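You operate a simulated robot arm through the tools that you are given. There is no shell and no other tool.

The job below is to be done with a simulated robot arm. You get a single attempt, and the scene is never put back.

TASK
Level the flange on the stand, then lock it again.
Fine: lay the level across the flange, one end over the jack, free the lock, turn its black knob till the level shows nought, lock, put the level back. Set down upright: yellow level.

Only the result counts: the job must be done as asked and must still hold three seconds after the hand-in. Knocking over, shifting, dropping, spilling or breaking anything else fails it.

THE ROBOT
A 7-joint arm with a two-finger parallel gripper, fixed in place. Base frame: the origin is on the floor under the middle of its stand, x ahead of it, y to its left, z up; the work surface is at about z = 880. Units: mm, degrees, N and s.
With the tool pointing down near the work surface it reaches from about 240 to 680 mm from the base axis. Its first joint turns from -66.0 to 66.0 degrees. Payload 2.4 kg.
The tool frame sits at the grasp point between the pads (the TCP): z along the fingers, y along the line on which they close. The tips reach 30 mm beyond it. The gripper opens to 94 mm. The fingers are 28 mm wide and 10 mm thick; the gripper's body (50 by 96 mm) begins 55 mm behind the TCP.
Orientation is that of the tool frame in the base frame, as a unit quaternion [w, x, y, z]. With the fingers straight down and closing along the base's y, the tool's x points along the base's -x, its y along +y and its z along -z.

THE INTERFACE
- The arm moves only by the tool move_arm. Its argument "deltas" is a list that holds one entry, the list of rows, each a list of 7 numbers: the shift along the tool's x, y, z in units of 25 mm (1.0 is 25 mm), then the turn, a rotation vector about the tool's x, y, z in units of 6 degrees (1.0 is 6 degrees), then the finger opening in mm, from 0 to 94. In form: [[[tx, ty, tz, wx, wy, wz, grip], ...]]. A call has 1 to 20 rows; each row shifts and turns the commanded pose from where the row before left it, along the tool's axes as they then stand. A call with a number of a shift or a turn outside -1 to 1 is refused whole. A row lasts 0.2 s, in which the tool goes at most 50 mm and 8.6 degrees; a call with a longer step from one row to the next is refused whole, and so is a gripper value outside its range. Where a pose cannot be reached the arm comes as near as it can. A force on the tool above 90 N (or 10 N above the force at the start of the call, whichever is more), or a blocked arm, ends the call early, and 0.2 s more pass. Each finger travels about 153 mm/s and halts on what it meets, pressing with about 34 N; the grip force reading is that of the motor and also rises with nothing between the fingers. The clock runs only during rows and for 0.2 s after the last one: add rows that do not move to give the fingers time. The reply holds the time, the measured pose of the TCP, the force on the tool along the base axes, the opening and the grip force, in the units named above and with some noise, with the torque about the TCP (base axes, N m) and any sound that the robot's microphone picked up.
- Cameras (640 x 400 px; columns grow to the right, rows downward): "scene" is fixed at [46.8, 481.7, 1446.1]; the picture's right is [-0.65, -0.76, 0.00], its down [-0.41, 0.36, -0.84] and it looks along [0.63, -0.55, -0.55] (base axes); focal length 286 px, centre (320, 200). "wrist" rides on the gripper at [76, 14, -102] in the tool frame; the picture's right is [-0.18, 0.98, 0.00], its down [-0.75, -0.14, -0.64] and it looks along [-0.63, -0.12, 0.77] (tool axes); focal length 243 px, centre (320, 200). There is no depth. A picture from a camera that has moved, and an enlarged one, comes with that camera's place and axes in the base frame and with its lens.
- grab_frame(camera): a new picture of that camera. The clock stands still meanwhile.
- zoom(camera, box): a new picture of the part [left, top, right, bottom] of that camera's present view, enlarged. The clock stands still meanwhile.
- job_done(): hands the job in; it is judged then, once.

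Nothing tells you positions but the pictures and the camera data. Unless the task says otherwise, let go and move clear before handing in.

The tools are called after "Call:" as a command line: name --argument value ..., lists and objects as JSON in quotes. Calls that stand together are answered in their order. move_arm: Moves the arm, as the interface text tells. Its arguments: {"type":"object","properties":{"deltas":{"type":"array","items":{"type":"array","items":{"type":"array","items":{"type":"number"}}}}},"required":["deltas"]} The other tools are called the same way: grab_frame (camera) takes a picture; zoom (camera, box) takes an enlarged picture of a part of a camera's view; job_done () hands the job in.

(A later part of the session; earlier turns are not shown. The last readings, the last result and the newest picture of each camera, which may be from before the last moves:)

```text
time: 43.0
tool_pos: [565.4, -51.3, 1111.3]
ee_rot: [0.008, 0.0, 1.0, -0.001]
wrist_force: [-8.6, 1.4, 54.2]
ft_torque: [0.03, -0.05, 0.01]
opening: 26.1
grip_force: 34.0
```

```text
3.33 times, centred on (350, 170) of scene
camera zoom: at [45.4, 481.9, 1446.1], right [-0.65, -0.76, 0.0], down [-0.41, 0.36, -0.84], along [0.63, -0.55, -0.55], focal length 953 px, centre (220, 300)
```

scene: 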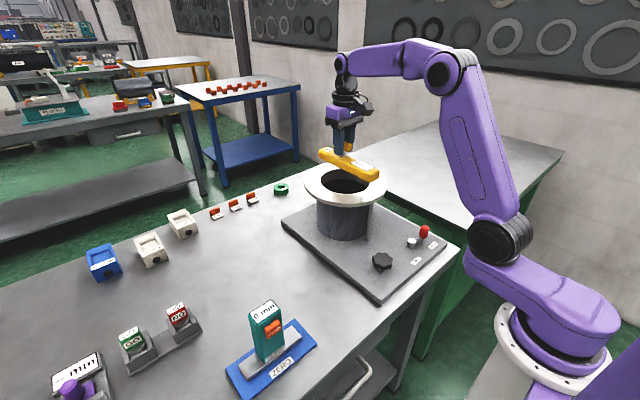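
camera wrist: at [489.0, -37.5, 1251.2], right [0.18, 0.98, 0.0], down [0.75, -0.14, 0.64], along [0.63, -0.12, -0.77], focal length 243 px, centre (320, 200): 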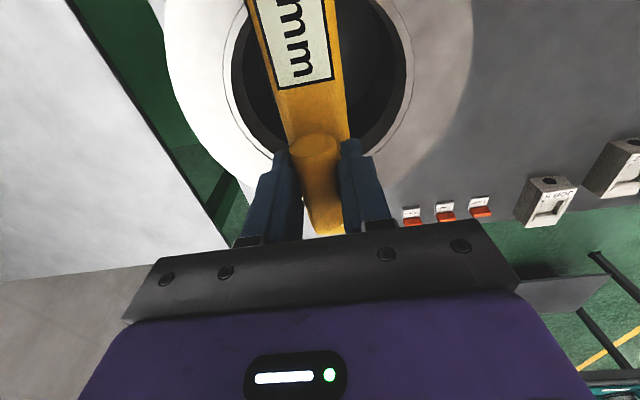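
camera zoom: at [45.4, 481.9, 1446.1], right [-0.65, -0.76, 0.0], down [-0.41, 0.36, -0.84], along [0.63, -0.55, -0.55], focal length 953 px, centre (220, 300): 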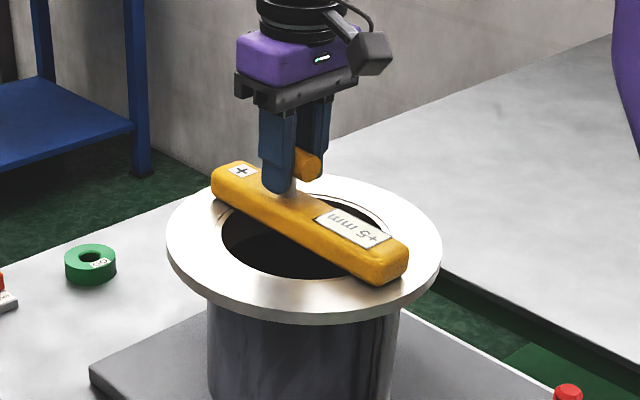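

The level is already touching the flange (54 N press) and reads "+5 mm", so contact is higher than I estimated. I'll back off to relieve the pressure before releasing.

Call:
move_arm --deltas '[[[0, 0, -0.12, 0, 0, 0, 0], [0, 0, -0.1, 0, 0, 0, 0], [0, 0, 0, 0, 0, 0, 0], [0, 0, 0, 0, 0, 0, 0]]]'

Call:
zoom --camera "scene" --box '[285, 110, 415, 230]'

Call:
grab_frame --camera "wrist"

```text
time: 44.0
tool_pos: [565.7, -50.6, 1110.1]
ee_rot: [0.003, 0.0, 1.0, 0.001]
wrist_force: [3.3, -2.0, 22.7]
ft_torque: [-0.03, -0.95, 0.0]
opening: 26.2
grip_force: 34.2
```

```text
3.33 times, centred on (350, 170) of scene
camera zoom: at [46.5, 481.7, 1446.2], right [-0.65, -0.76, 0.0], down [-0.41, 0.36, -0.84], along [0.63, -0.55, -0.55], focal length 953 px, centre (220, 300)
```

zoom: 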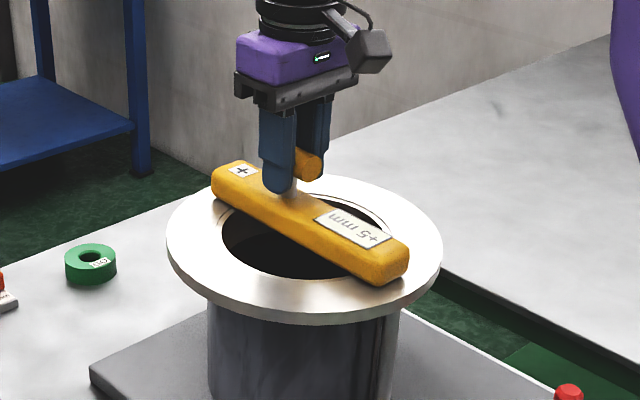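

```text
taken
camera wrist: at [489.3, -35.5, 1212.8], right [0.19, 0.98, 0.0], down [0.75, -0.14, 0.65], along [0.63, -0.12, -0.76], focal length 243 px, centre (320, 200)
```

wrist: 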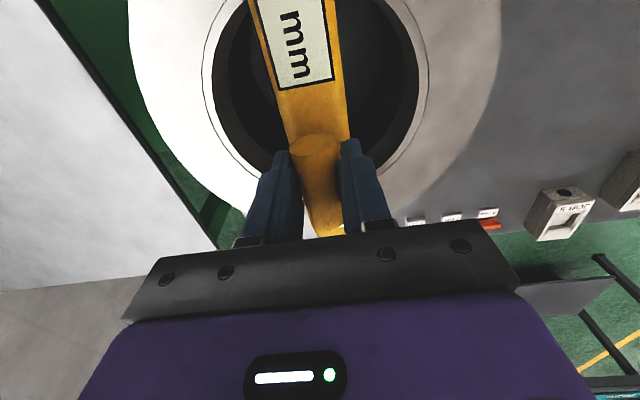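

Call:
move_arm --deltas '[[[0, 0, -0.08, 0, 0, 0, 0], [0, 0, -0.06, 0, 0, 0, 0], [0, 0, 0, 0, 0, 0, 0], [0, 0, 0, 0, 0, 0, 0]]]'

Call:
zoom --camera "scene" --box '[320, 140, 390, 200]'

```text
time: 45.0
tool_pos: [565.3, -49.7, 1111.8]
ee_rot: [-0.001, 0.0, 1.0, 0.0]
wrist_force: [-0.5, 0.1, -3.4]
ft_torque: [0.03, -0.08, 0.0]
opening: 26.0
grip_force: 33.8
```

```text
6.67 times, centred on (355, 170) of scene
camera zoom: at [46.9, 481.7, 1446.1], right [-0.65, -0.76, 0.0], down [-0.41, 0.36, -0.84], along [0.63, -0.55, -0.55], focal length 1905 px, centre (87, 400)
```

zoom: 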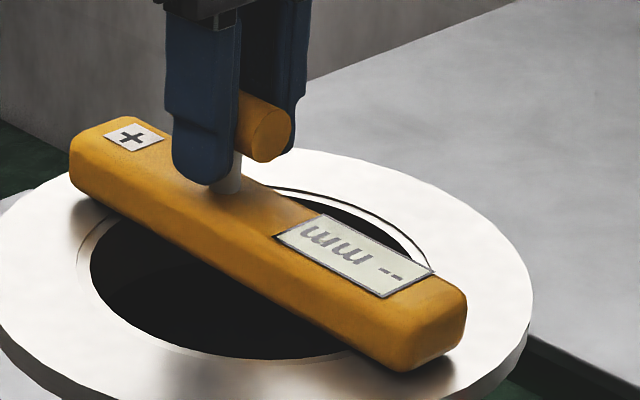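

Level is hovering just above the flange ("--", −3.4 N). I'll shift it 3 mm toward the robot so its end covers the jack, then lower to light contact.

Call:
move_arm --deltas '[[[0.12, 0, -0.06, 0, 0, 0, 0], [0, 0, 0, 0, 0, 0, 0], [0, 0, 0.08, 0, 0, 0, 0], [0, 0, 0.08, 0, 0, 0, 0], [0, 0, 0, 0, 0, 0, 0], [0, 0, 0, 0, 0, 0, 0]]]'

Call:
zoom --camera "scene" --box '[320, 140, 390, 200]'

```text
time: 46.4
tool_pos: [561.8, -49.8, 1111.7]
ee_rot: [0.002, 0.0, 1.0, 0.0]
wrist_force: [0.3, 0.1, 7.0]
ft_torque: [0.01, -0.11, 0.02]
opening: 25.7
grip_force: 34.4
```

```text
6.67 times, centred on (355, 170) of scene
camera zoom: at [46.7, 481.8, 1446.1], right [-0.65, -0.76, 0.0], down [-0.41, 0.36, -0.84], along [0.63, -0.55, -0.55], focal length 1905 px, centre (87, 400)
```

zoom: 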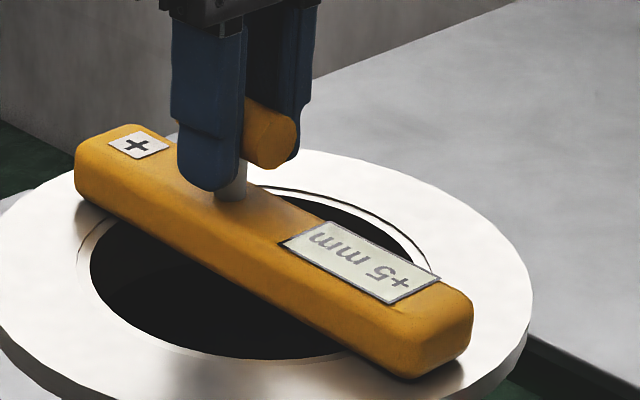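

Contact is light (7 N) and the display reads "+5 mm". I'll release now and lift clear.

Call:
move_arm --deltas '[[[0, 0, 0, 0, 0, 0, 32], [0, 0, 0, 0, 0, 0, 40], [0, 0, 0, 0, 0, 0, 50], [0, 0, 0, 0, 0, 0, 50]]]'

Call:
zoom --camera "scene" --box '[320, 140, 390, 200]'

Call:
grab_frame --camera "wrist"

```text
time: 47.4
tool_pos: [561.3, -48.3, 1110.8]
ee_rot: [0.001, 0.001, 1.0, 0.0]
wrist_force: [-0.4, -0.4, 0.0]
ft_torque: [0.03, 0.0, -0.01]
opening: 50.1
grip_force: 0.2
```

```text
6.67 times, centred on (355, 170) of scene
camera zoom: at [46.8, 481.7, 1446.1], right [-0.65, -0.76, 0.0], down [-0.41, 0.36, -0.84], along [0.63, -0.55, -0.55], focal length 1905 px, centre (87, 400)
```

zoom: 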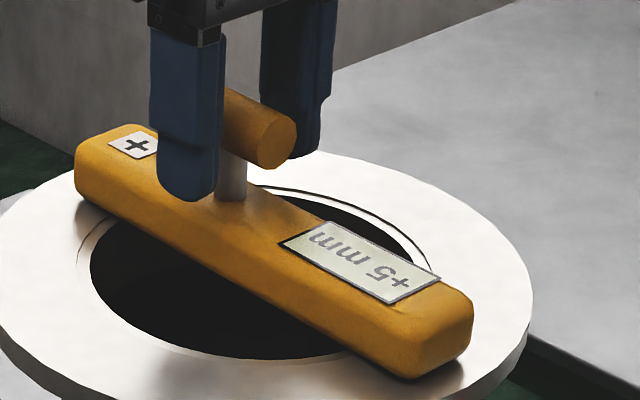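

```text
taken
camera wrist: at [485.1, -34.7, 1213.1], right [0.18, 0.98, 0.0], down [0.75, -0.14, 0.64], along [0.63, -0.12, -0.77], focal length 243 px, centre (320, 200)
```

wrist: 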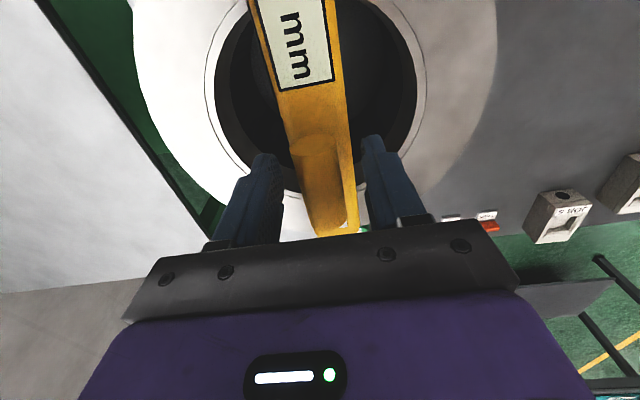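

The level rests across the flange reading "+5 mm". I'll lift straight up and look from above.

Call:
move_arm --deltas '[[[0, 0, -0.3, 0, 0, 0, 50], [0, 0, -0.6, 0, 0, 0, 50], [0, 0, -0.9, 0, 0, 0, 50], [0, 0, -0.9, 0, 0, 0, 60], [0, 0, -0.9, 0, 0, 0, 90], [0.8, 0, -0.6, 0, 0, 0, 94], [0.95, 0, 0, 0, 0, 0, 94], [0.95, 0, 0, 0, 0, 0, 94], [0.95, 0, 0, 0, 0, 0, 94], [0.95, 0, 0, 0, 0, 0, 94], [0.95, 0, 0, 0, 0, 0, 94], [0.95, 0, 0, 0, 0, 0, 94], [0, 0, 0, 0, 0, 0, 94], [0, 0, 0, 0, 0, 0, 94]]]'

Call:
grab_frame --camera "wrist"

Call:
zoom --camera "wrist" --box '[220, 60, 420, 240]'

```text
time: 50.4
tool_pos: [398.5, -48.3, 1214.8]
ee_rot: [0.0, 0.0, 1.0, 0.0]
wrist_force: [0.3, 0.3, 0.1]
ft_torque: [0.0, -0.02, 0.01]
opening: 93.9
grip_force: 0.0
```

```text
taken
camera wrist: at [322.1, -33.5, 1316.7], right [0.18, 0.98, 0.0], down [0.75, -0.14, 0.64], along [0.63, -0.12, -0.77], focal length 243 px, centre (320, 200)
```

wrist: 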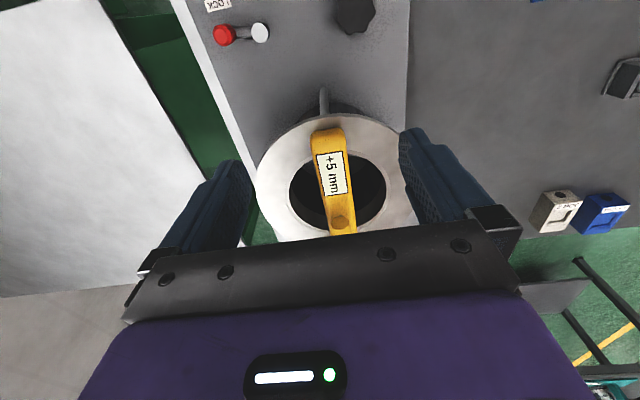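

```text
2.22 times, centred on (320, 150) of wrist
camera zoom: at [322.1, -33.5, 1316.7], right [0.18, 0.98, 0.0], down [0.75, -0.14, 0.64], along [0.63, -0.12, -0.77], focal length 539 px, centre (320, 311)
```

zoom: 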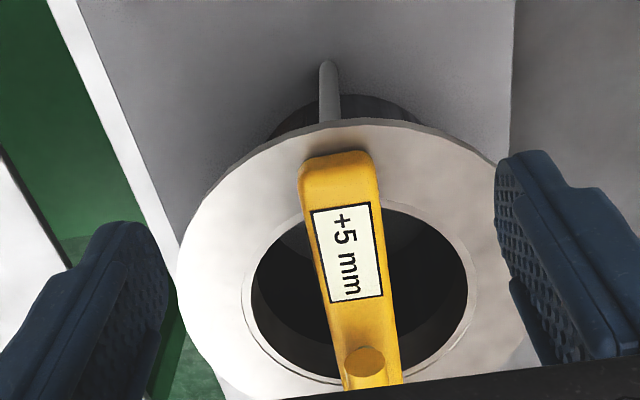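

Level reads "+5 mm" with its end over the jack. Next is the lock: I'll move over the red lever handle for a closer look.

Call:
move_arm --deltas '[[[0.48, -0.7, 0, 0, 0, 0, 94], [0.48, -0.8, 0, 0, 0, 0, 94], [0.48, -0.9, 0, 0, 0, 0, 94], [0.48, -0.9, 0, 0, 0, 0, 94], [0.48, -0.9, 0.5, 0, 0, 0, 94], [0, -0.68, 0.8, 0, 0, 0, 94], [0, 0, 0.9, 0, 0, 0, 94], [0, 0, 0.9, 0, 0, 0, 94], [0, 0, 0.9, 0, 0, 0, 94], [0, 0, 0.9, 0, 0, 0, 94], [0, 0, 0.7, 0, 0, 0, 94], [0, 0, 0, 0, 0, 0, 94], [0, 0, 0, 0, 0, 0, 94]]]'

Call:
grab_frame --camera "wrist"

Call:
zoom --camera "wrist" --box '[240, 0, 440, 160]'

Call:
zoom --camera "scene" --box '[390, 200, 460, 270]'

```text
time: 53.2
tool_pos: [337.9, -171.1, 1075.5]
ee_rot: [0.0, 0.0, 1.0, 0.0]
wrist_force: [-0.1, 0.1, 0.2]
ft_torque: [0.01, -0.02, 0.03]
opening: 93.8
grip_force: 0.0
```

```text
taken
camera wrist: at [263.0, -156.9, 1178.2], right [0.18, 0.98, 0.0], down [0.75, -0.14, 0.64], along [0.63, -0.12, -0.77], focal length 243 px, centre (320, 200)
```

wrist: 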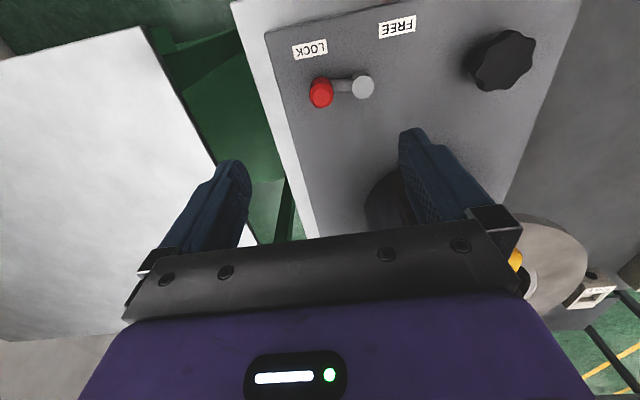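

```text
2.50 times, centred on (340, 80) of wrist
camera zoom: at [263.0, -156.9, 1178.2], right [0.18, 0.98, 0.0], down [0.75, -0.14, 0.64], along [0.63, -0.12, -0.77], focal length 606 px, centre (270, 500)
```

zoom: 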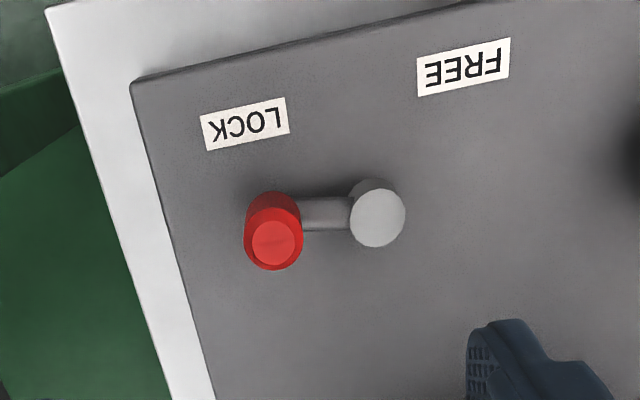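

```text
5.71 times, centred on (425, 235) of scene
camera zoom: at [46.8, 481.7, 1446.1], right [-0.65, -0.76, 0.0], down [-0.41, 0.36, -0.84], along [0.63, -0.55, -0.55], focal length 1633 px, centre (-280, 0)
```

zoom: 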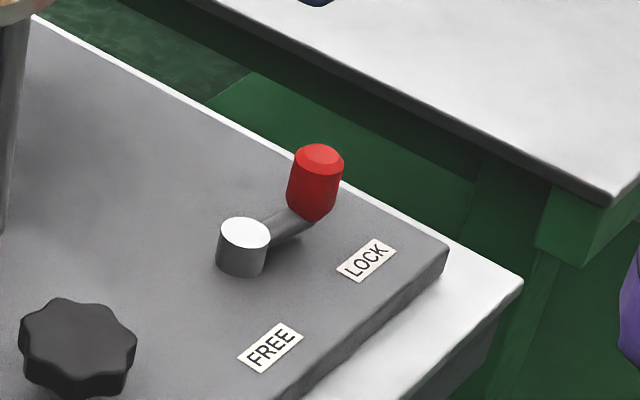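

The lock pivot is at (345, -124), and the red handle at (338, -169) spans z≈896–929, so the lever radius is ~45 mm. I'll yaw the gripper −90° so the fingers close across the handle's direction of travel.

Call:
move_arm --deltas '[[[0, 0, 0, 0, 0, -0.5, 70], [0, 0, 0, 0, 0, -1, 50], [0, 0, 0, 0, 0, -1, 50], [0, 0, 0, 0, 0, -1, 50], [0, 0, 0, 0, 0, -1, 50], [0, 0, 0, 0, 0, -1, 50], [0, 0, 0, 0, 0, -1, 50], [0, 0, 0, 0, 0, -1, 50], [0, 0, 0, 0, 0, -1, 50], [0, 0, 0, 0, 0, -1, 50], [0, 0, 0, 0, 0, -1, 50], [0, 0, 0, 0, 0, -1, 50], [0, 0, 0, 0, 0, -1, 50], [0, 0, 0, 0, 0, -1, 50], [0, 0, 0, 0, 0, -0.5, 50], [0, 0, 0, 0, 0, 0, 50], [0, 0, 0, 0, 0, 0, 50]]]'

Call:
grab_frame --camera "wrist"

```text
time: 56.8
tool_pos: [338.1, -170.9, 1076.1]
ee_rot: [0.001, -0.669, 0.743, 0.0]
wrist_force: [0.1, 0.2, 0.2]
ft_torque: [0.0, 0.02, 0.02]
opening: 49.9
grip_force: 0.1
```

```text
taken
camera wrist: at [317.1, -245.7, 1178.2], right [-0.96, 0.29, 0.0], down [0.22, 0.73, 0.64], along [0.18, 0.62, -0.77], focal length 243 px, centre (320, 200)
```

wrist: 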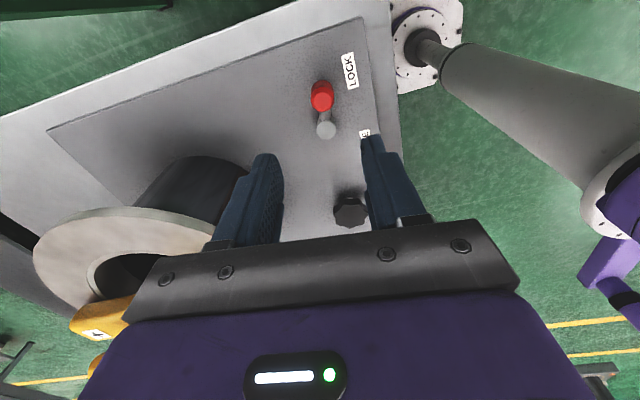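

The gripper is yawed and centred over the red handle. I'll descend to straddle it.

Call:
move_arm --deltas '[[[-0.02, 0, 0.5, 0, 0, 0, 50], [0, 0, 0.9, 0, 0, 0, 50], [0, 0, 0.9, 0, 0, 0, 50], [0, 0, 0.9, 0, 0, 0, 50], [0, 0, 0.9, 0, 0, 0, 50], [0, 0, 0.7, 0, 0, 0, 50], [0, 0, 0.5, 0, 0, 0, 50], [0, 0, 0.4, 0, 0, 0, 50], [0, 0, 0.2, 0, 0, 0, 50], [0, 0, 0, 0, 0, 0, 50], [0, 0, 0, 0, 0, 0, 50]]]'

Call:
grab_frame --camera "wrist"

Call:
zoom --camera "scene" --box '[380, 180, 480, 280]'

```text
time: 59.2
tool_pos: [339.5, -171.8, 928.0]
ee_rot: [0.0, -0.669, 0.743, 0.0]
wrist_force: [-0.1, -0.1, 0.1]
ft_torque: [0.01, -0.01, 0.01]
opening: 50.0
grip_force: 0.0
```

```text
taken
camera wrist: at [316.9, -245.1, 1030.8], right [-0.96, 0.29, 0.0], down [0.22, 0.73, 0.64], along [0.18, 0.62, -0.77], focal length 243 px, centre (320, 200)
```

wrist: 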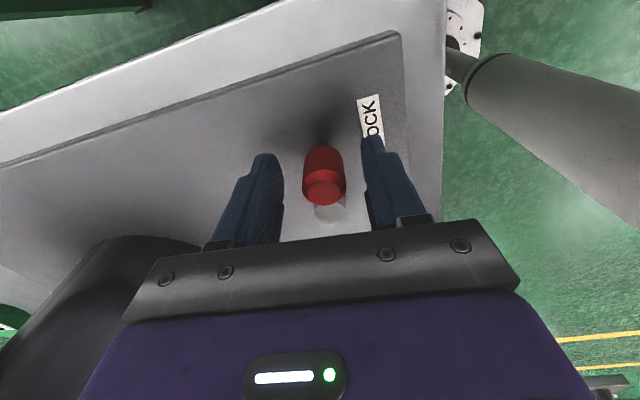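

```text
4.00 times, centred on (430, 230) of scene
camera zoom: at [46.8, 481.7, 1446.1], right [-0.65, -0.76, 0.0], down [-0.41, 0.36, -0.84], along [0.63, -0.55, -0.55], focal length 1143 px, centre (-120, 80)
```

zoom: 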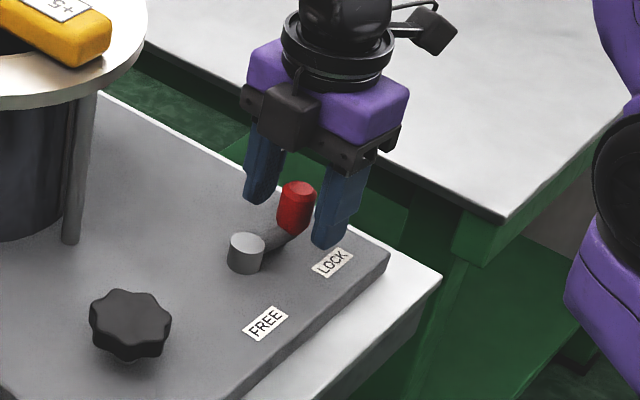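

Call:
move_arm --deltas '[[[0, 0.1, 0.16, 0, 0, 0, 50], [0, 0, 0, 0, 0, 0, 40], [0, 0, 0, 0, 0, 0, 30], [0, 0, 0, 0, 0, 0, 20], [0, 0, 0, 0, 0, 0, 20], [0, 0, 0, 0, 0, 0, 20]]]'

Call:
grab_frame --camera "wrist"

```text
time: 60.6
tool_pos: [335.4, -170.8, 923.8]
ee_rot: [0.0, -0.67, 0.743, 0.0]
wrist_force: [0.9, -1.2, -4.7]
ft_torque: [-0.21, -0.09, -0.03]
opening: 23.7
grip_force: 45.2
```

```text
taken
camera wrist: at [314.4, -244.5, 1026.6], right [-0.96, 0.29, 0.0], down [0.22, 0.73, 0.64], along [0.18, 0.62, -0.77], focal length 243 px, centre (320, 200)
```

wrist: 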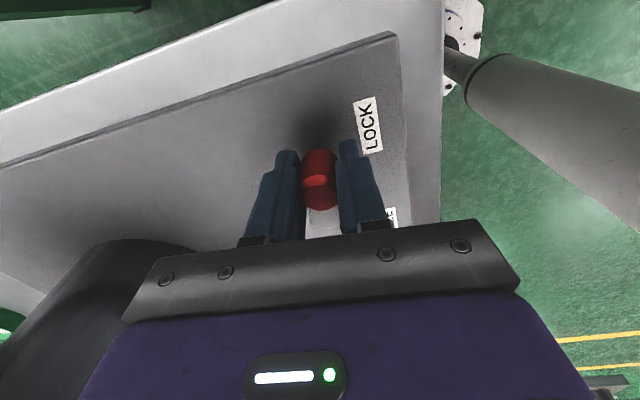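

The red handle is gripped (23.7 mm). I'll swing it about the pivot toward FREE, starting with a small arc to check resistance.

Call:
move_arm --deltas '[[[-0.03, 0.196, 0, 0, 0, 1, 10], [-0.03, 0.196, 0, 0, 0, 1, 10], [-0.03, 0.196, 0, 0, 0, 1, 10], [0, 0, 0, 0, 0, 0, 10]]]'

Call:
zoom --camera "scene" --box '[380, 180, 480, 280]'

```text
time: 61.6
tool_pos: [323.5, -165.3, 924.8]
ee_rot: [0.0, -0.544, 0.839, -0.001]
wrist_force: [2.4, 2.8, 7.1]
ft_torque: [-0.36, 0.01, 0.0]
opening: 23.5
grip_force: 44.8
```

```text
4.00 times, centred on (430, 230) of scene
camera zoom: at [46.7, 481.9, 1446.1], right [-0.65, -0.76, 0.0], down [-0.41, 0.36, -0.84], along [0.63, -0.55, -0.55], focal length 1143 px, centre (-120, 80)
```

zoom: 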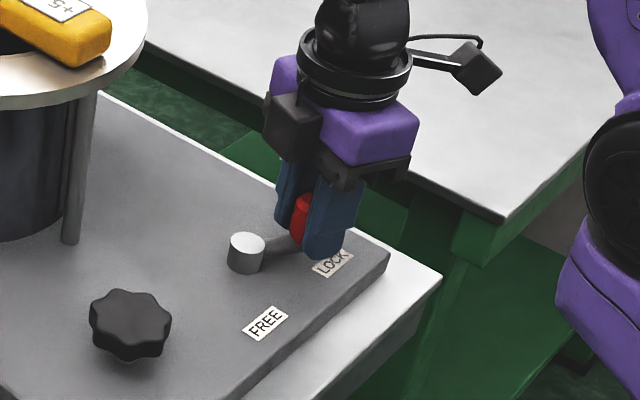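

The lever turns easily. I'll continue the arc.

Call:
move_arm --deltas '[[[-0.03, 0.196, 0, 0, 0, 1, 10], [-0.03, 0.196, 0, 0, 0, 1, 10], [-0.03, 0.196, 0, 0, 0, 1, 10], [-0.03, 0.196, 0, 0, 0, 1, 10], [-0.03, 0.196, 0, 0, 0, 1, 10], [0, 0, 0, 0, 0, 0, 10]]]'

Call:
move_arm --deltas '[[[-0.03, 0.196, 0, 0, 0, 1, 10], [-0.03, 0.196, 0, 0, 0, 1, 10], [-0.03, 0.196, 0, 0, 0, 1, 10], [0, 0, 0, 0, 0, 0, 10]]]'

Call:
zoom --camera "scene" --box '[380, 180, 480, 280]'

```text
time: 63.0
tool_pos: [305.5, -147.9, 923.3]
ee_rot: [0.0, -0.308, 0.951, 0.0]
wrist_force: [-4.7, -6.4, 35.8]
ft_torque: [0.11, -0.09, -0.07]
opening: 23.9
grip_force: 45.4
```

```text
time: 64.0
tool_pos: [300.7, -133.9, 923.9]
ee_rot: [-0.001, -0.155, 0.988, -0.001]
wrist_force: [1.9, -4.7, -21.0]
ft_torque: [0.08, -0.39, -0.24]
opening: 23.6
grip_force: 44.2
```

```text
4.00 times, centred on (430, 230) of scene
camera zoom: at [47.0, 481.5, 1446.2], right [-0.65, -0.76, 0.0], down [-0.41, 0.36, -0.84], along [0.63, -0.55, -0.55], focal length 1143 px, centre (-120, 80)
```

zoom: 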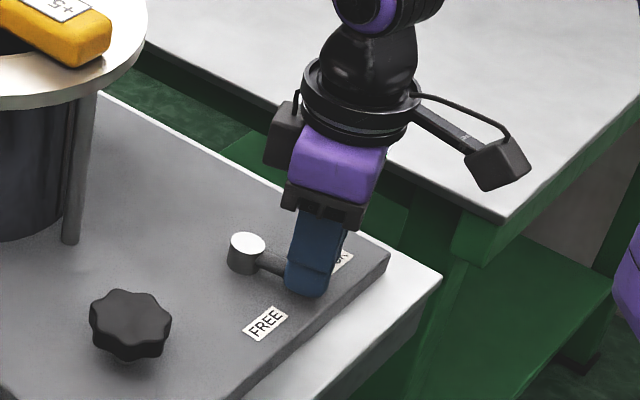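

Call:
move_arm --deltas '[[[-0.03, 0.196, 0, 0, 0, 1, 10], [-0.03, 0.196, 0, 0, 0, 1, 10], [0, 0, 0, 0, 0, 0, 10]]]'

Call:
move_arm --deltas '[[[-0.03, 0.196, 0, 0, 0, 1, 10], [-0.03, 0.196, 0, 0, 0, 1, 10], [0, 0, 0, 0, 0, 0, 10]]]'

Call:
zoom --camera "scene" --box '[380, 180, 480, 280]'

```text
time: 64.8
tool_pos: [298.4, -125.3, 924.2]
ee_rot: [0.0, -0.051, 0.999, -0.001]
wrist_force: [3.1, -15.9, -30.3]
ft_torque: [-0.12, 0.09, 0.45]
opening: 23.6
grip_force: 44.6
```

```text
time: 65.6
tool_pos: [302.0, -117.2, 923.8]
ee_rot: [0.003, 0.055, 0.998, 0.0]
wrist_force: [10.6, -49.7, 13.7]
ft_torque: [-0.65, -0.07, 0.27]
opening: 37.7
grip_force: 24.3
```

```text
4.00 times, centred on (430, 230) of scene
camera zoom: at [47.0, 480.4, 1446.6], right [-0.65, -0.76, 0.0], down [-0.41, 0.36, -0.84], along [0.63, -0.55, -0.55], focal length 1143 px, centre (-120, 80)
```

zoom: 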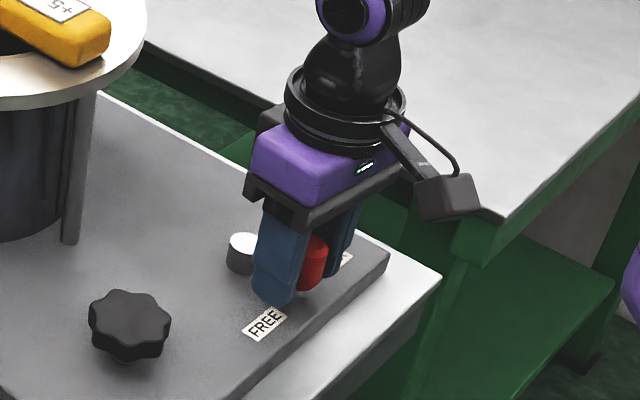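

The lever met its end stop (about 50 N side force), pointing toward the robot by the FREE side. I'll open the fingers and check its position.

Call:
move_arm --deltas '[[[0, -0.15, 0, 0, 0, 0, 45], [0, -0.1, 0, 0, 0, 0, 60], [0, 0, 0, 0, 0, 0, 60], [0, 0, 0, 0, 0, 0, 60]]]'

Call:
grab_frame --camera "wrist"

Call:
zoom --camera "scene" --box '[380, 180, 480, 280]'

```text
time: 66.6
tool_pos: [300.5, -119.8, 923.8]
ee_rot: [0.0, 0.052, 0.999, 0.0]
wrist_force: [0.2, -0.3, -0.5]
ft_torque: [0.02, 0.0, -0.02]
opening: 59.9
grip_force: 0.1
```

```text
taken
camera wrist: at [225.5, -98.6, 1026.7], right [0.29, 0.96, 0.0], down [0.73, -0.22, 0.64], along [0.61, -0.18, -0.77], focal length 243 px, centre (320, 200)
```

wrist: 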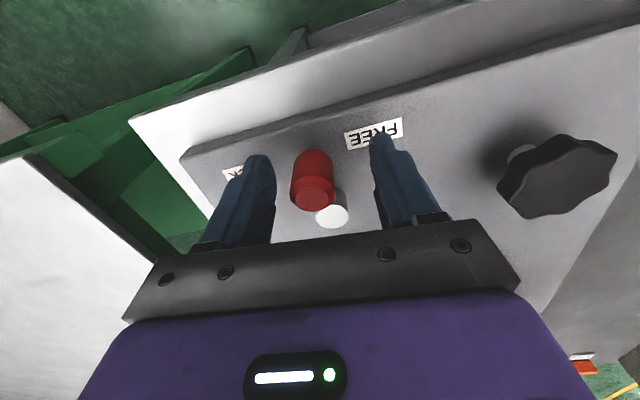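

```text
4.00 times, centred on (430, 230) of scene
camera zoom: at [46.8, 481.7, 1446.1], right [-0.65, -0.76, 0.0], down [-0.41, 0.36, -0.84], along [0.63, -0.55, -0.55], focal length 1143 px, centre (-120, 80)
```

zoom: 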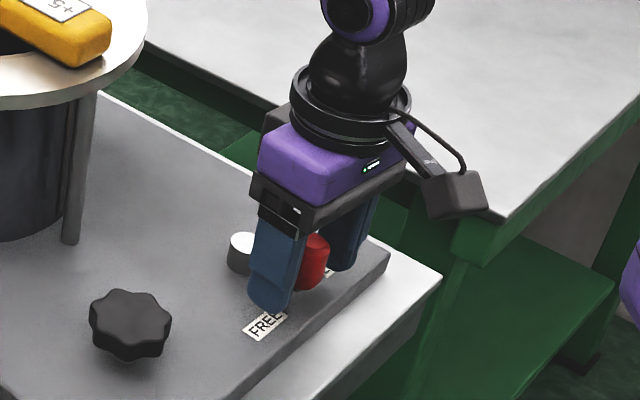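

The lever now points toward the robot at its stop, with the level still at +5. I'll lift off and go above the black knob for a close look.

Call:
move_arm --deltas '[[[0, 0, -0.5, 0, 0, 0, 60], [0, 0, -0.9, 0, 0, 0, 60], [0, 0, -1, 0, 0, 0, 60], [0, 0, -1, 0, 0, 0, 60], [0, 0, -0.6, 0, 0, -1, 94], [-0.293, 0.6, 0, 0, 0, 0, 94], [-0.293, 0.93, 0, 0, 0, 0, 94], [-0.293, 0.94, 0, 0, 0, 0, 94], [-0.293, 0.94, 0, 0, 0, 0, 94], [-0.293, 0.94, 0, 0, 0, 0, 94], [-0.293, 0.94, 0, 0, 0, 0, 94], [0, 0, 0, 0, 0, 0, 94], [0, 0, 0, 0, 0, 0, 94]]]'

Call:
grab_frame --camera "wrist"

Call:
zoom --camera "wrist" --box '[220, 80, 420, 230]'

Call:
grab_frame --camera "scene"

Call:
zoom --camera "scene" --box '[300, 140, 460, 300]'

```text
time: 69.4
tool_pos: [343.7, 12.0, 1024.0]
ee_rot: [0.0, 0.0, 1.0, -0.001]
wrist_force: [0.2, -0.6, 0.6]
ft_torque: [0.01, 0.01, 0.0]
opening: 94.0
grip_force: 0.0
```

```text
taken
camera wrist: at [267.4, 25.8, 1126.8], right [0.18, 0.98, 0.0], down [0.75, -0.14, 0.64], along [0.63, -0.12, -0.77], focal length 243 px, centre (320, 200)
```

wrist: 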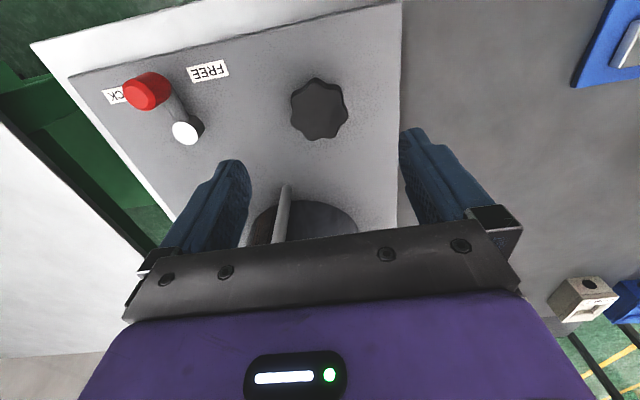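

```text
2.67 times, centred on (320, 155) of wrist
camera zoom: at [267.4, 25.8, 1126.8], right [0.18, 0.98, 0.0], down [0.75, -0.14, 0.64], along [0.63, -0.12, -0.77], focal length 647 px, centre (320, 320)
```

zoom: 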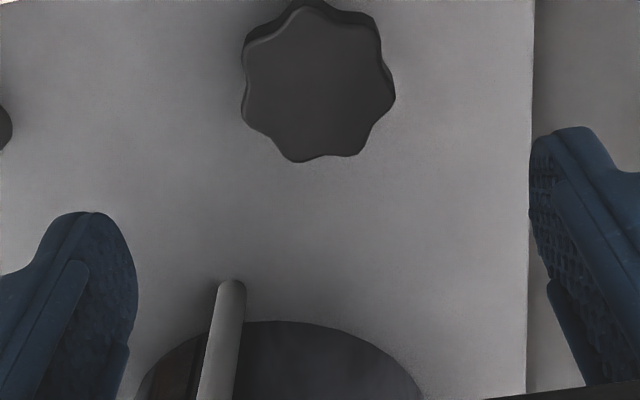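

```text
taken
```

scene: 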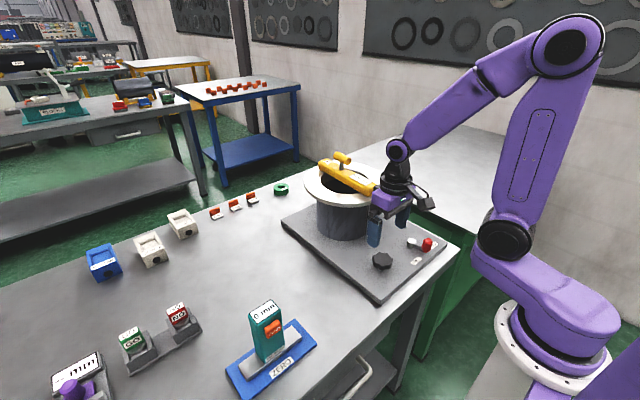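

```text
2.50 times, centred on (380, 220) of scene
camera zoom: at [46.8, 481.8, 1446.1], right [-0.65, -0.76, 0.0], down [-0.41, 0.36, -0.84], along [0.63, -0.55, -0.55], focal length 714 px, centre (170, 150)
```

zoom: 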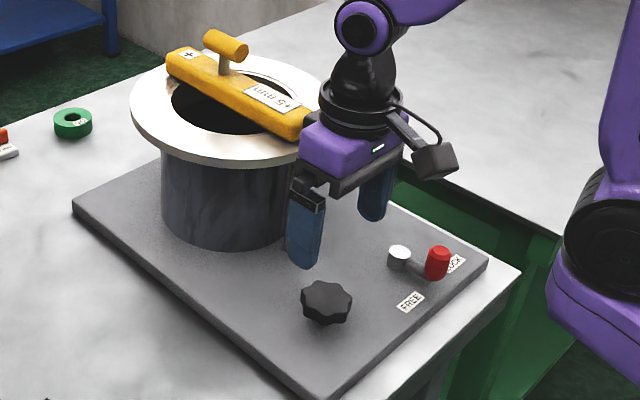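

The reading still shows +5 and stays visible from the scene camera. I'll descend closer over the knob and check centring.

Call:
move_arm --deltas '[[[-0.06, 0, 0.5, 0, 0, 0, 80], [0, 0, 0.9, 0, 0, 0, 80], [0, 0, 0.9, 0, 0, 0, 80], [0, 0, 0.3, 0, 0, 0, 80], [0, 0, 0, 0, 0, 0, 80], [0, 0, 0, 0, 0, 0, 80]]]'

Call:
grab_frame --camera "wrist"

Call:
zoom --camera "wrist" --box '[220, 80, 420, 230]'

Call:
zoom --camera "scene" --box '[330, 200, 430, 290]'

```text
time: 70.8
tool_pos: [345.6, 10.8, 959.1]
ee_rot: [0.0, 0.001, 1.0, 0.001]
wrist_force: [0.0, -0.9, 0.3]
ft_torque: [0.0, 0.02, 0.0]
opening: 80.0
grip_force: 0.1
```

```text
taken
camera wrist: at [269.1, 25.5, 1062.2], right [0.18, 0.98, 0.0], down [0.75, -0.14, 0.64], along [0.63, -0.12, -0.77], focal length 243 px, centre (320, 200)
```

wrist: 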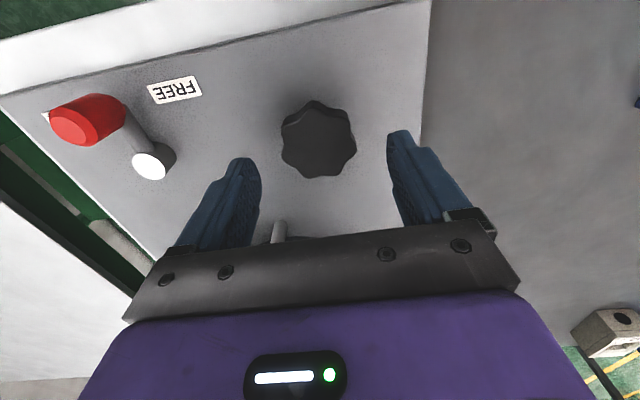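

```text
2.67 times, centred on (320, 155) of wrist
camera zoom: at [269.1, 25.5, 1062.2], right [0.18, 0.98, 0.0], down [0.75, -0.14, 0.64], along [0.63, -0.12, -0.77], focal length 647 px, centre (320, 320)
```

zoom: 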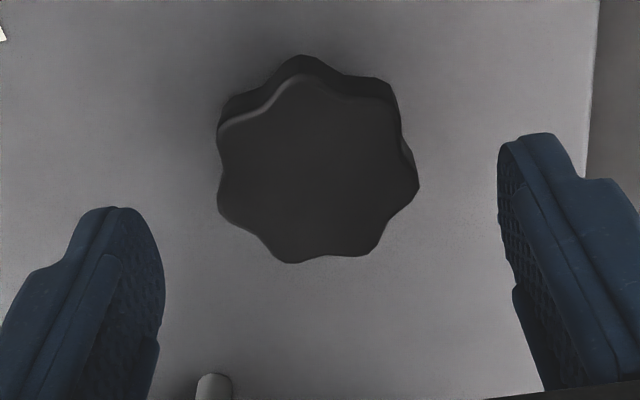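

```text
4.44 times, centred on (380, 245) of scene
camera zoom: at [46.8, 481.7, 1446.1], right [-0.65, -0.76, 0.0], down [-0.41, 0.36, -0.84], along [0.63, -0.55, -0.55], focal length 1270 px, centre (53, 0)
```

zoom: 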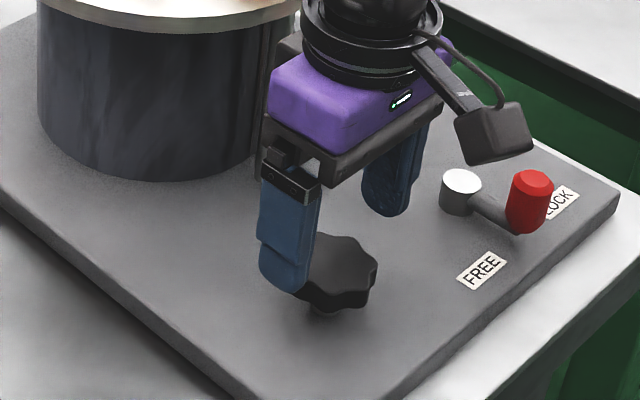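

Call:
move_arm --deltas '[[[-0.06, -0.04, 0.5, 0, 0, 0, 80], [0, 0, 0.6, 0, 0, 0, 80], [0, 0, 0.4, 0, 0, 0, 80], [0, 0, 0.2, 0, 0, 0, 80], [0, 0, 0.1, 0, 0, 0, 80], [0, 0, 0, 0, 0, 0, 80], [0, 0, 0, 0, 0, 0, 80]]]'

Call:
zoom --camera "wrist" --box '[220, 80, 420, 230]'

Call:
zoom --camera "scene" --box '[330, 200, 430, 290]'

```text
time: 72.4
tool_pos: [346.6, 10.0, 913.1]
ee_rot: [0.0, -0.001, 1.0, 0.001]
wrist_force: [0.4, 0.1, 1.3]
ft_torque: [0.0, 0.01, 0.01]
opening: 79.7
grip_force: 0.1
```

```text
2.67 times, centred on (320, 155) of wrist
camera zoom: at [270.7, 25.3, 1016.4], right [0.18, 0.98, 0.0], down [0.75, -0.14, 0.64], along [0.63, -0.12, -0.77], focal length 647 px, centre (320, 320)
```

zoom: 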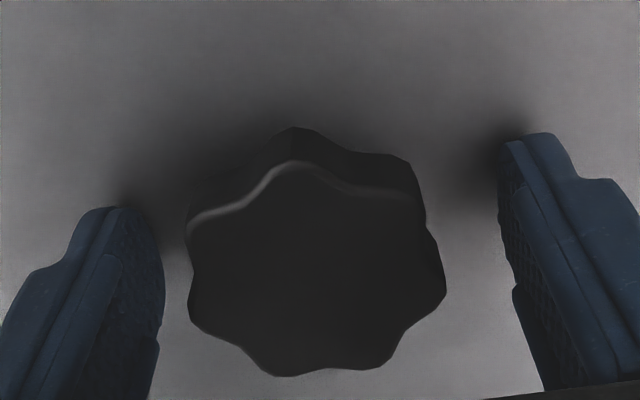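

```text
4.44 times, centred on (380, 245) of scene
camera zoom: at [46.8, 481.7, 1446.1], right [-0.65, -0.76, 0.0], down [-0.41, 0.36, -0.84], along [0.63, -0.55, -0.55], focal length 1270 px, centre (53, 0)
```

zoom: 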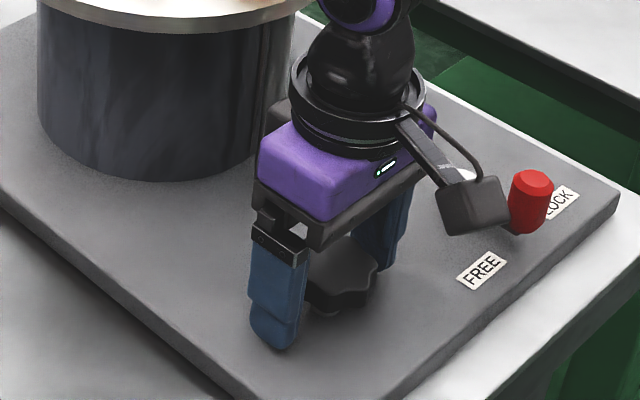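

The fingers straddle the knob. I'll close on it and try a small clockwise turn to see how the reading responds.

Call:
move_arm --deltas '[[[-0.03, -0.03, 0, 0, 0, 0, 60], [0, 0, 0, 0, 0, 0, 45], [0, 0, 0, 0, 0, 0, 35], [0, 0, 0, 0, 0, 0, 30], [0, 0, 0, 0, 0, 0, 30]]]'

Call:
move_arm --deltas '[[[0, 0, 0, 0, 0, 1, 30], [0, 0, 0, 0, 0, 1, 30], [0, 0, 0, 0, 0, 1, 30], [0, 0, 0, 0, 0, 1, 30], [0, 0, 0, 0, 0, 1, 30], [0, 0, 0, 0, 0, 0, 30]]]'

Call:
zoom --camera "scene" --box '[320, 140, 440, 240]'

Call:
zoom --camera "wrist" --box '[220, 80, 420, 230]'

```text
time: 73.6
tool_pos: [347.0, 8.9, 913.7]
ee_rot: [0.0, 0.002, 1.0, 0.0]
wrist_force: [0.5, -14.3, -3.7]
ft_torque: [-0.61, -0.38, 0.0]
opening: 52.3
grip_force: 45.3
```

```text
time: 75.0
tool_pos: [346.8, 8.5, 914.2]
ee_rot: [-0.001, 0.262, 0.965, 0.001]
wrist_force: [-6.3, -37.8, -1.6]
ft_torque: [-0.49, -0.74, 0.03]
opening: 52.4
grip_force: 45.3
```

```text
4.00 times, centred on (380, 190) of scene
camera zoom: at [46.6, 480.8, 1446.5], right [-0.65, -0.76, 0.0], down [-0.41, 0.36, -0.84], along [0.63, -0.55, -0.55], focal length 1143 px, centre (80, 240)
```

zoom: 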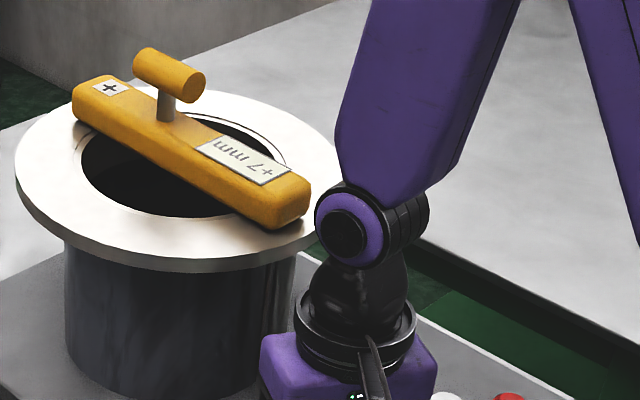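

```text
2.67 times, centred on (320, 155) of wrist
camera zoom: at [288.6, 59.2, 1016.6], right [0.66, 0.76, 0.0], down [0.58, -0.5, 0.64], along [0.48, -0.42, -0.77], focal length 647 px, centre (320, 320)
```

zoom: 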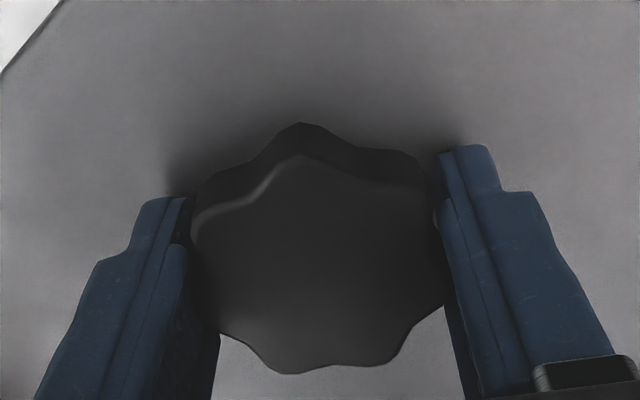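

Call:
zoom --camera "scene" --box '[335, 155, 385, 195]'

```text
10.00 times, centred on (360, 175) of scene
camera zoom: at [46.6, 480.8, 1446.5], right [-0.65, -0.76, 0.0], down [-0.41, 0.36, -0.84], along [0.63, -0.55, -0.55], focal length 2858 px, centre (-80, 450)
```

zoom: 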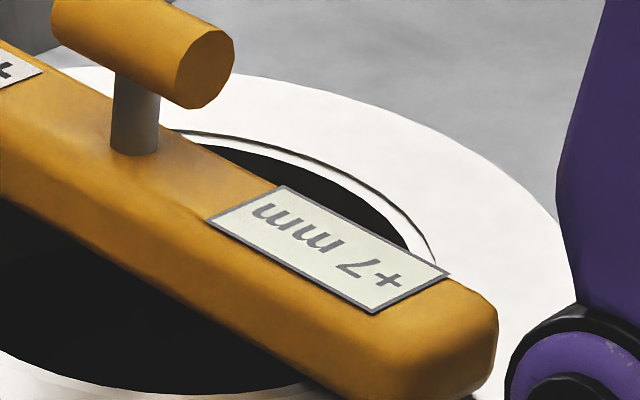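

The reading went to +7 for 30° clockwise, so counter-clockwise is the right direction (about 2 mm per 30°). I'll trim the side load slightly, then turn back counter-clockwise.

Call:
move_arm --deltas '[[[-0.03, -0.1, 0, 0, 0, 0, 30], [0, 0, 0, 0, 0, 0, 30], [0, 0, 0, 0, 0, 0, 30]]]'

Call:
move_arm --deltas '[[[0, 0, 0, 0, 0, -1, 30], [0, 0, 0, 0, 0, -1, 30], [0, 0, 0, 0, 0, -1, 30], [0, 0, 0, 0, 0, -1, 30], [0, 0, 0, 0, 0, -1, 30], [0, 0, 0, 0, 0, 0, 30]]]'

Call:
zoom --camera "scene" --box '[335, 155, 385, 195]'

```text
time: 75.8
tool_pos: [347.0, 9.4, 914.1]
ee_rot: [0.0, 0.259, 0.966, 0.001]
wrist_force: [3.9, -15.8, -29.6]
ft_torque: [0.05, 0.6, -0.02]
opening: 52.1
grip_force: 44.9
```

```text
time: 77.2
tool_pos: [346.4, 9.6, 913.3]
ee_rot: [0.001, -0.003, 1.0, 0.0]
wrist_force: [5.2, 33.6, -26.7]
ft_torque: [0.01, 0.71, -0.09]
opening: 52.0
grip_force: 45.0
```

```text
10.00 times, centred on (360, 175) of scene
camera zoom: at [47.2, 482.6, 1445.8], right [-0.65, -0.76, 0.0], down [-0.41, 0.36, -0.84], along [0.63, -0.55, -0.55], focal length 2858 px, centre (-80, 450)
```

zoom: 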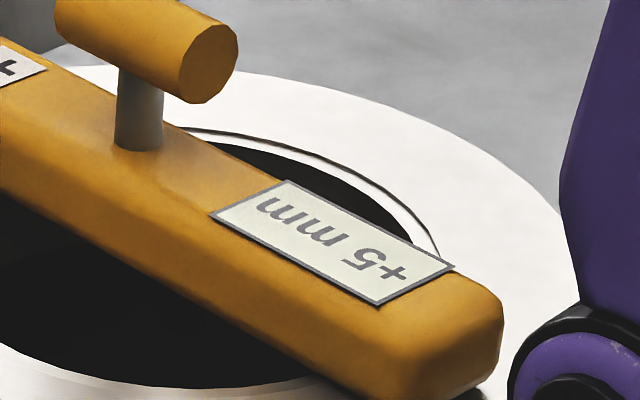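

Call:
move_arm --deltas '[[[0, 0.07, 0.06, 0, 0, 0, 30], [0, 0, 0, 0, 0, -1, 30], [0, 0, 0, 0, 0, -1, 30], [0, 0, 0, 0, 0, -1, 30], [0, 0, 0, 0, 0, -1, 30], [0, 0, 0, 0, 0, -1, 30], [0, 0, 0, 0, 0, 0, 30]]]'

Call:
zoom --camera "scene" --box '[335, 155, 385, 195]'

Call:
zoom --camera "wrist" --box '[220, 80, 420, 230]'

```text
time: 78.8
tool_pos: [346.8, 9.8, 912.3]
ee_rot: [0.001, -0.261, 0.965, 0.0]
wrist_force: [-0.2, 31.6, 37.2]
ft_torque: [0.48, 0.08, -0.11]
opening: 52.4
grip_force: 44.7
```

```text
10.00 times, centred on (360, 175) of scene
camera zoom: at [46.4, 482.6, 1445.9], right [-0.65, -0.76, 0.0], down [-0.41, 0.36, -0.84], along [0.63, -0.55, -0.55], focal length 2858 px, centre (-80, 450)
```

zoom: 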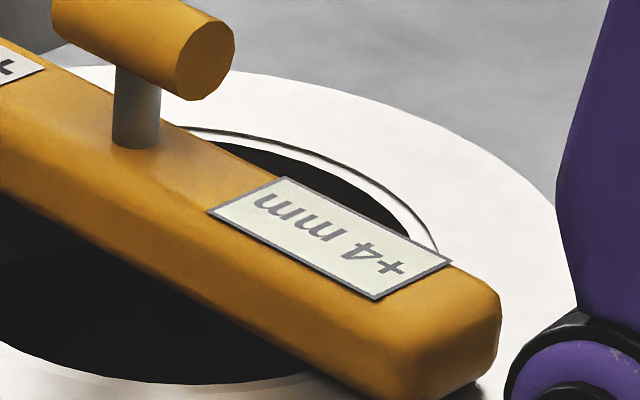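

```text
2.67 times, centred on (320, 155) of wrist
camera zoom: at [273.8, -15.3, 1015.6], right [-0.34, 0.94, 0.0], down [0.72, 0.26, 0.64], along [0.61, 0.21, -0.77], focal length 647 px, centre (320, 320)
```

zoom: 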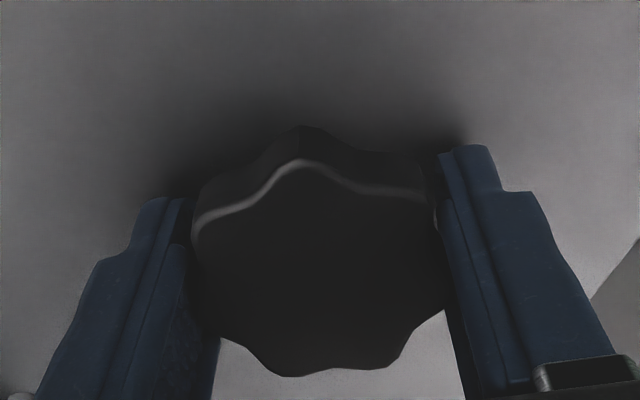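

Now +4, so it is going the right way at roughly 1.5 mm per 30°. I'll continue counter-clockwise, trimming side loads.

Call:
move_arm --deltas '[[[-0.04, 0.07, -0.06, 0, 0, 0, 30], [0, 0, 0, 0, 0, -1, 30], [0, 0, 0, 0, 0, -1, 30], [0, 0, 0, 0, 0, -1, 30], [0, 0, 0, 0, 0, -1, 30], [0, 0, 0, 0, 0, -1, 30], [0, 0, 0, 0, 0, 0, 30]]]'

Call:
zoom --camera "scene" --box '[335, 155, 385, 195]'

```text
time: 80.4
tool_pos: [345.4, 11.0, 914.8]
ee_rot: [-0.002, -0.5, 0.866, 0.001]
wrist_force: [6.0, 1.2, -43.2]
ft_torque: [-0.21, -0.17, 0.0]
opening: 52.2
grip_force: 44.8
```

```text
10.00 times, centred on (360, 175) of scene
camera zoom: at [47.4, 481.8, 1446.1], right [-0.65, -0.76, 0.0], down [-0.41, 0.36, -0.84], along [0.63, -0.55, -0.55], focal length 2858 px, centre (-80, 450)
```

zoom: 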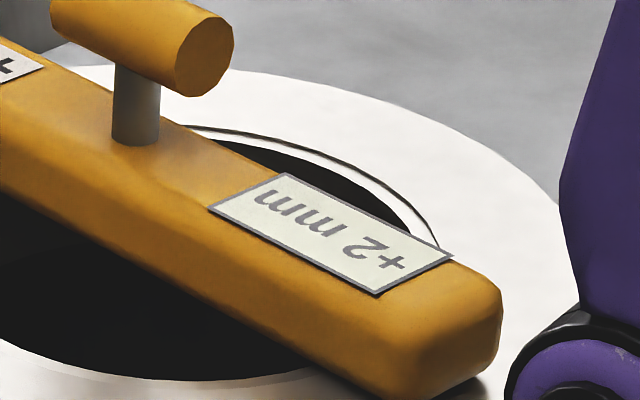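

Call:
move_arm --deltas '[[[0, 0, 0.035, 0, 0, 0, 30], [0, 0, 0, 0, 0, -1, 30], [0, 0, 0, 0, 0, -1, 30], [0, 0, 0, 0, 0, -1, 30], [0, 0, 0, 0, 0, -1, 30], [0, 0, 0, 0, 0, -1, 30], [0, 0, 0, 0, 0, 0, 30]]]'

Call:
zoom --camera "scene" --box '[335, 155, 385, 195]'

```text
time: 82.0
tool_pos: [345.7, 11.1, 915.0]
ee_rot: [0.001, 0.707, -0.707, 0.0]
wrist_force: [-16.8, -7.4, 42.9]
ft_torque: [0.1, 0.0, -0.03]
opening: 52.9
grip_force: 44.8
```

```text
10.00 times, centred on (360, 175) of scene
camera zoom: at [45.9, 481.5, 1446.3], right [-0.65, -0.76, 0.0], down [-0.41, 0.36, -0.84], along [0.63, -0.55, -0.55], focal length 2858 px, centre (-80, 450)
```

zoom: 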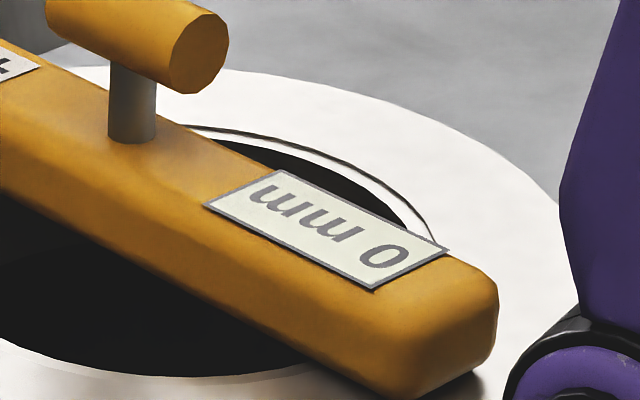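

It reads 0 mm. I want to sit in the middle of the zero band, so I'll step on in small increments to find where it flips.

Call:
move_arm --deltas '[[[0, 0, -0.025, 0, 0, 0, 30], [0, 0, 0, 0, 0, -0.5, 30], [0, 0, 0, 0, 0, -0.5, 30], [0, 0, 0, 0, 0, 0, 30], [0, 0, 0, 0, 0, 0, 30]]]'

Call:
zoom --camera "scene" --box '[335, 155, 385, 195]'

```text
time: 83.2
tool_pos: [344.9, 10.8, 913.5]
ee_rot: [0.001, 0.743, -0.67, -0.002]
wrist_force: [-20.0, -0.5, 11.9]
ft_torque: [0.25, -0.36, -0.08]
opening: 52.3
grip_force: 45.2
```

```text
10.00 times, centred on (360, 175) of scene
camera zoom: at [46.1, 481.7, 1446.2], right [-0.65, -0.76, 0.0], down [-0.41, 0.36, -0.84], along [0.63, -0.55, -0.55], focal length 2858 px, centre (-80, 450)
```

zoom: 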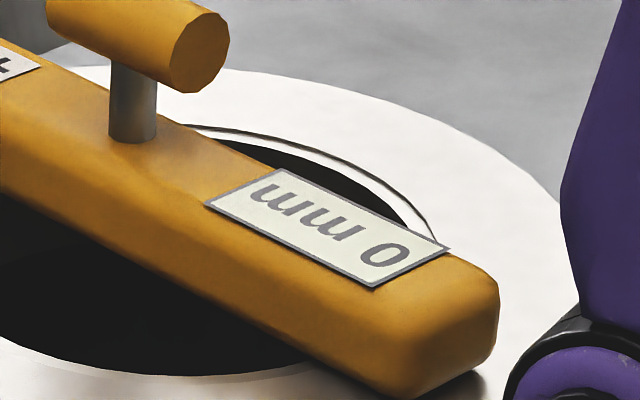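

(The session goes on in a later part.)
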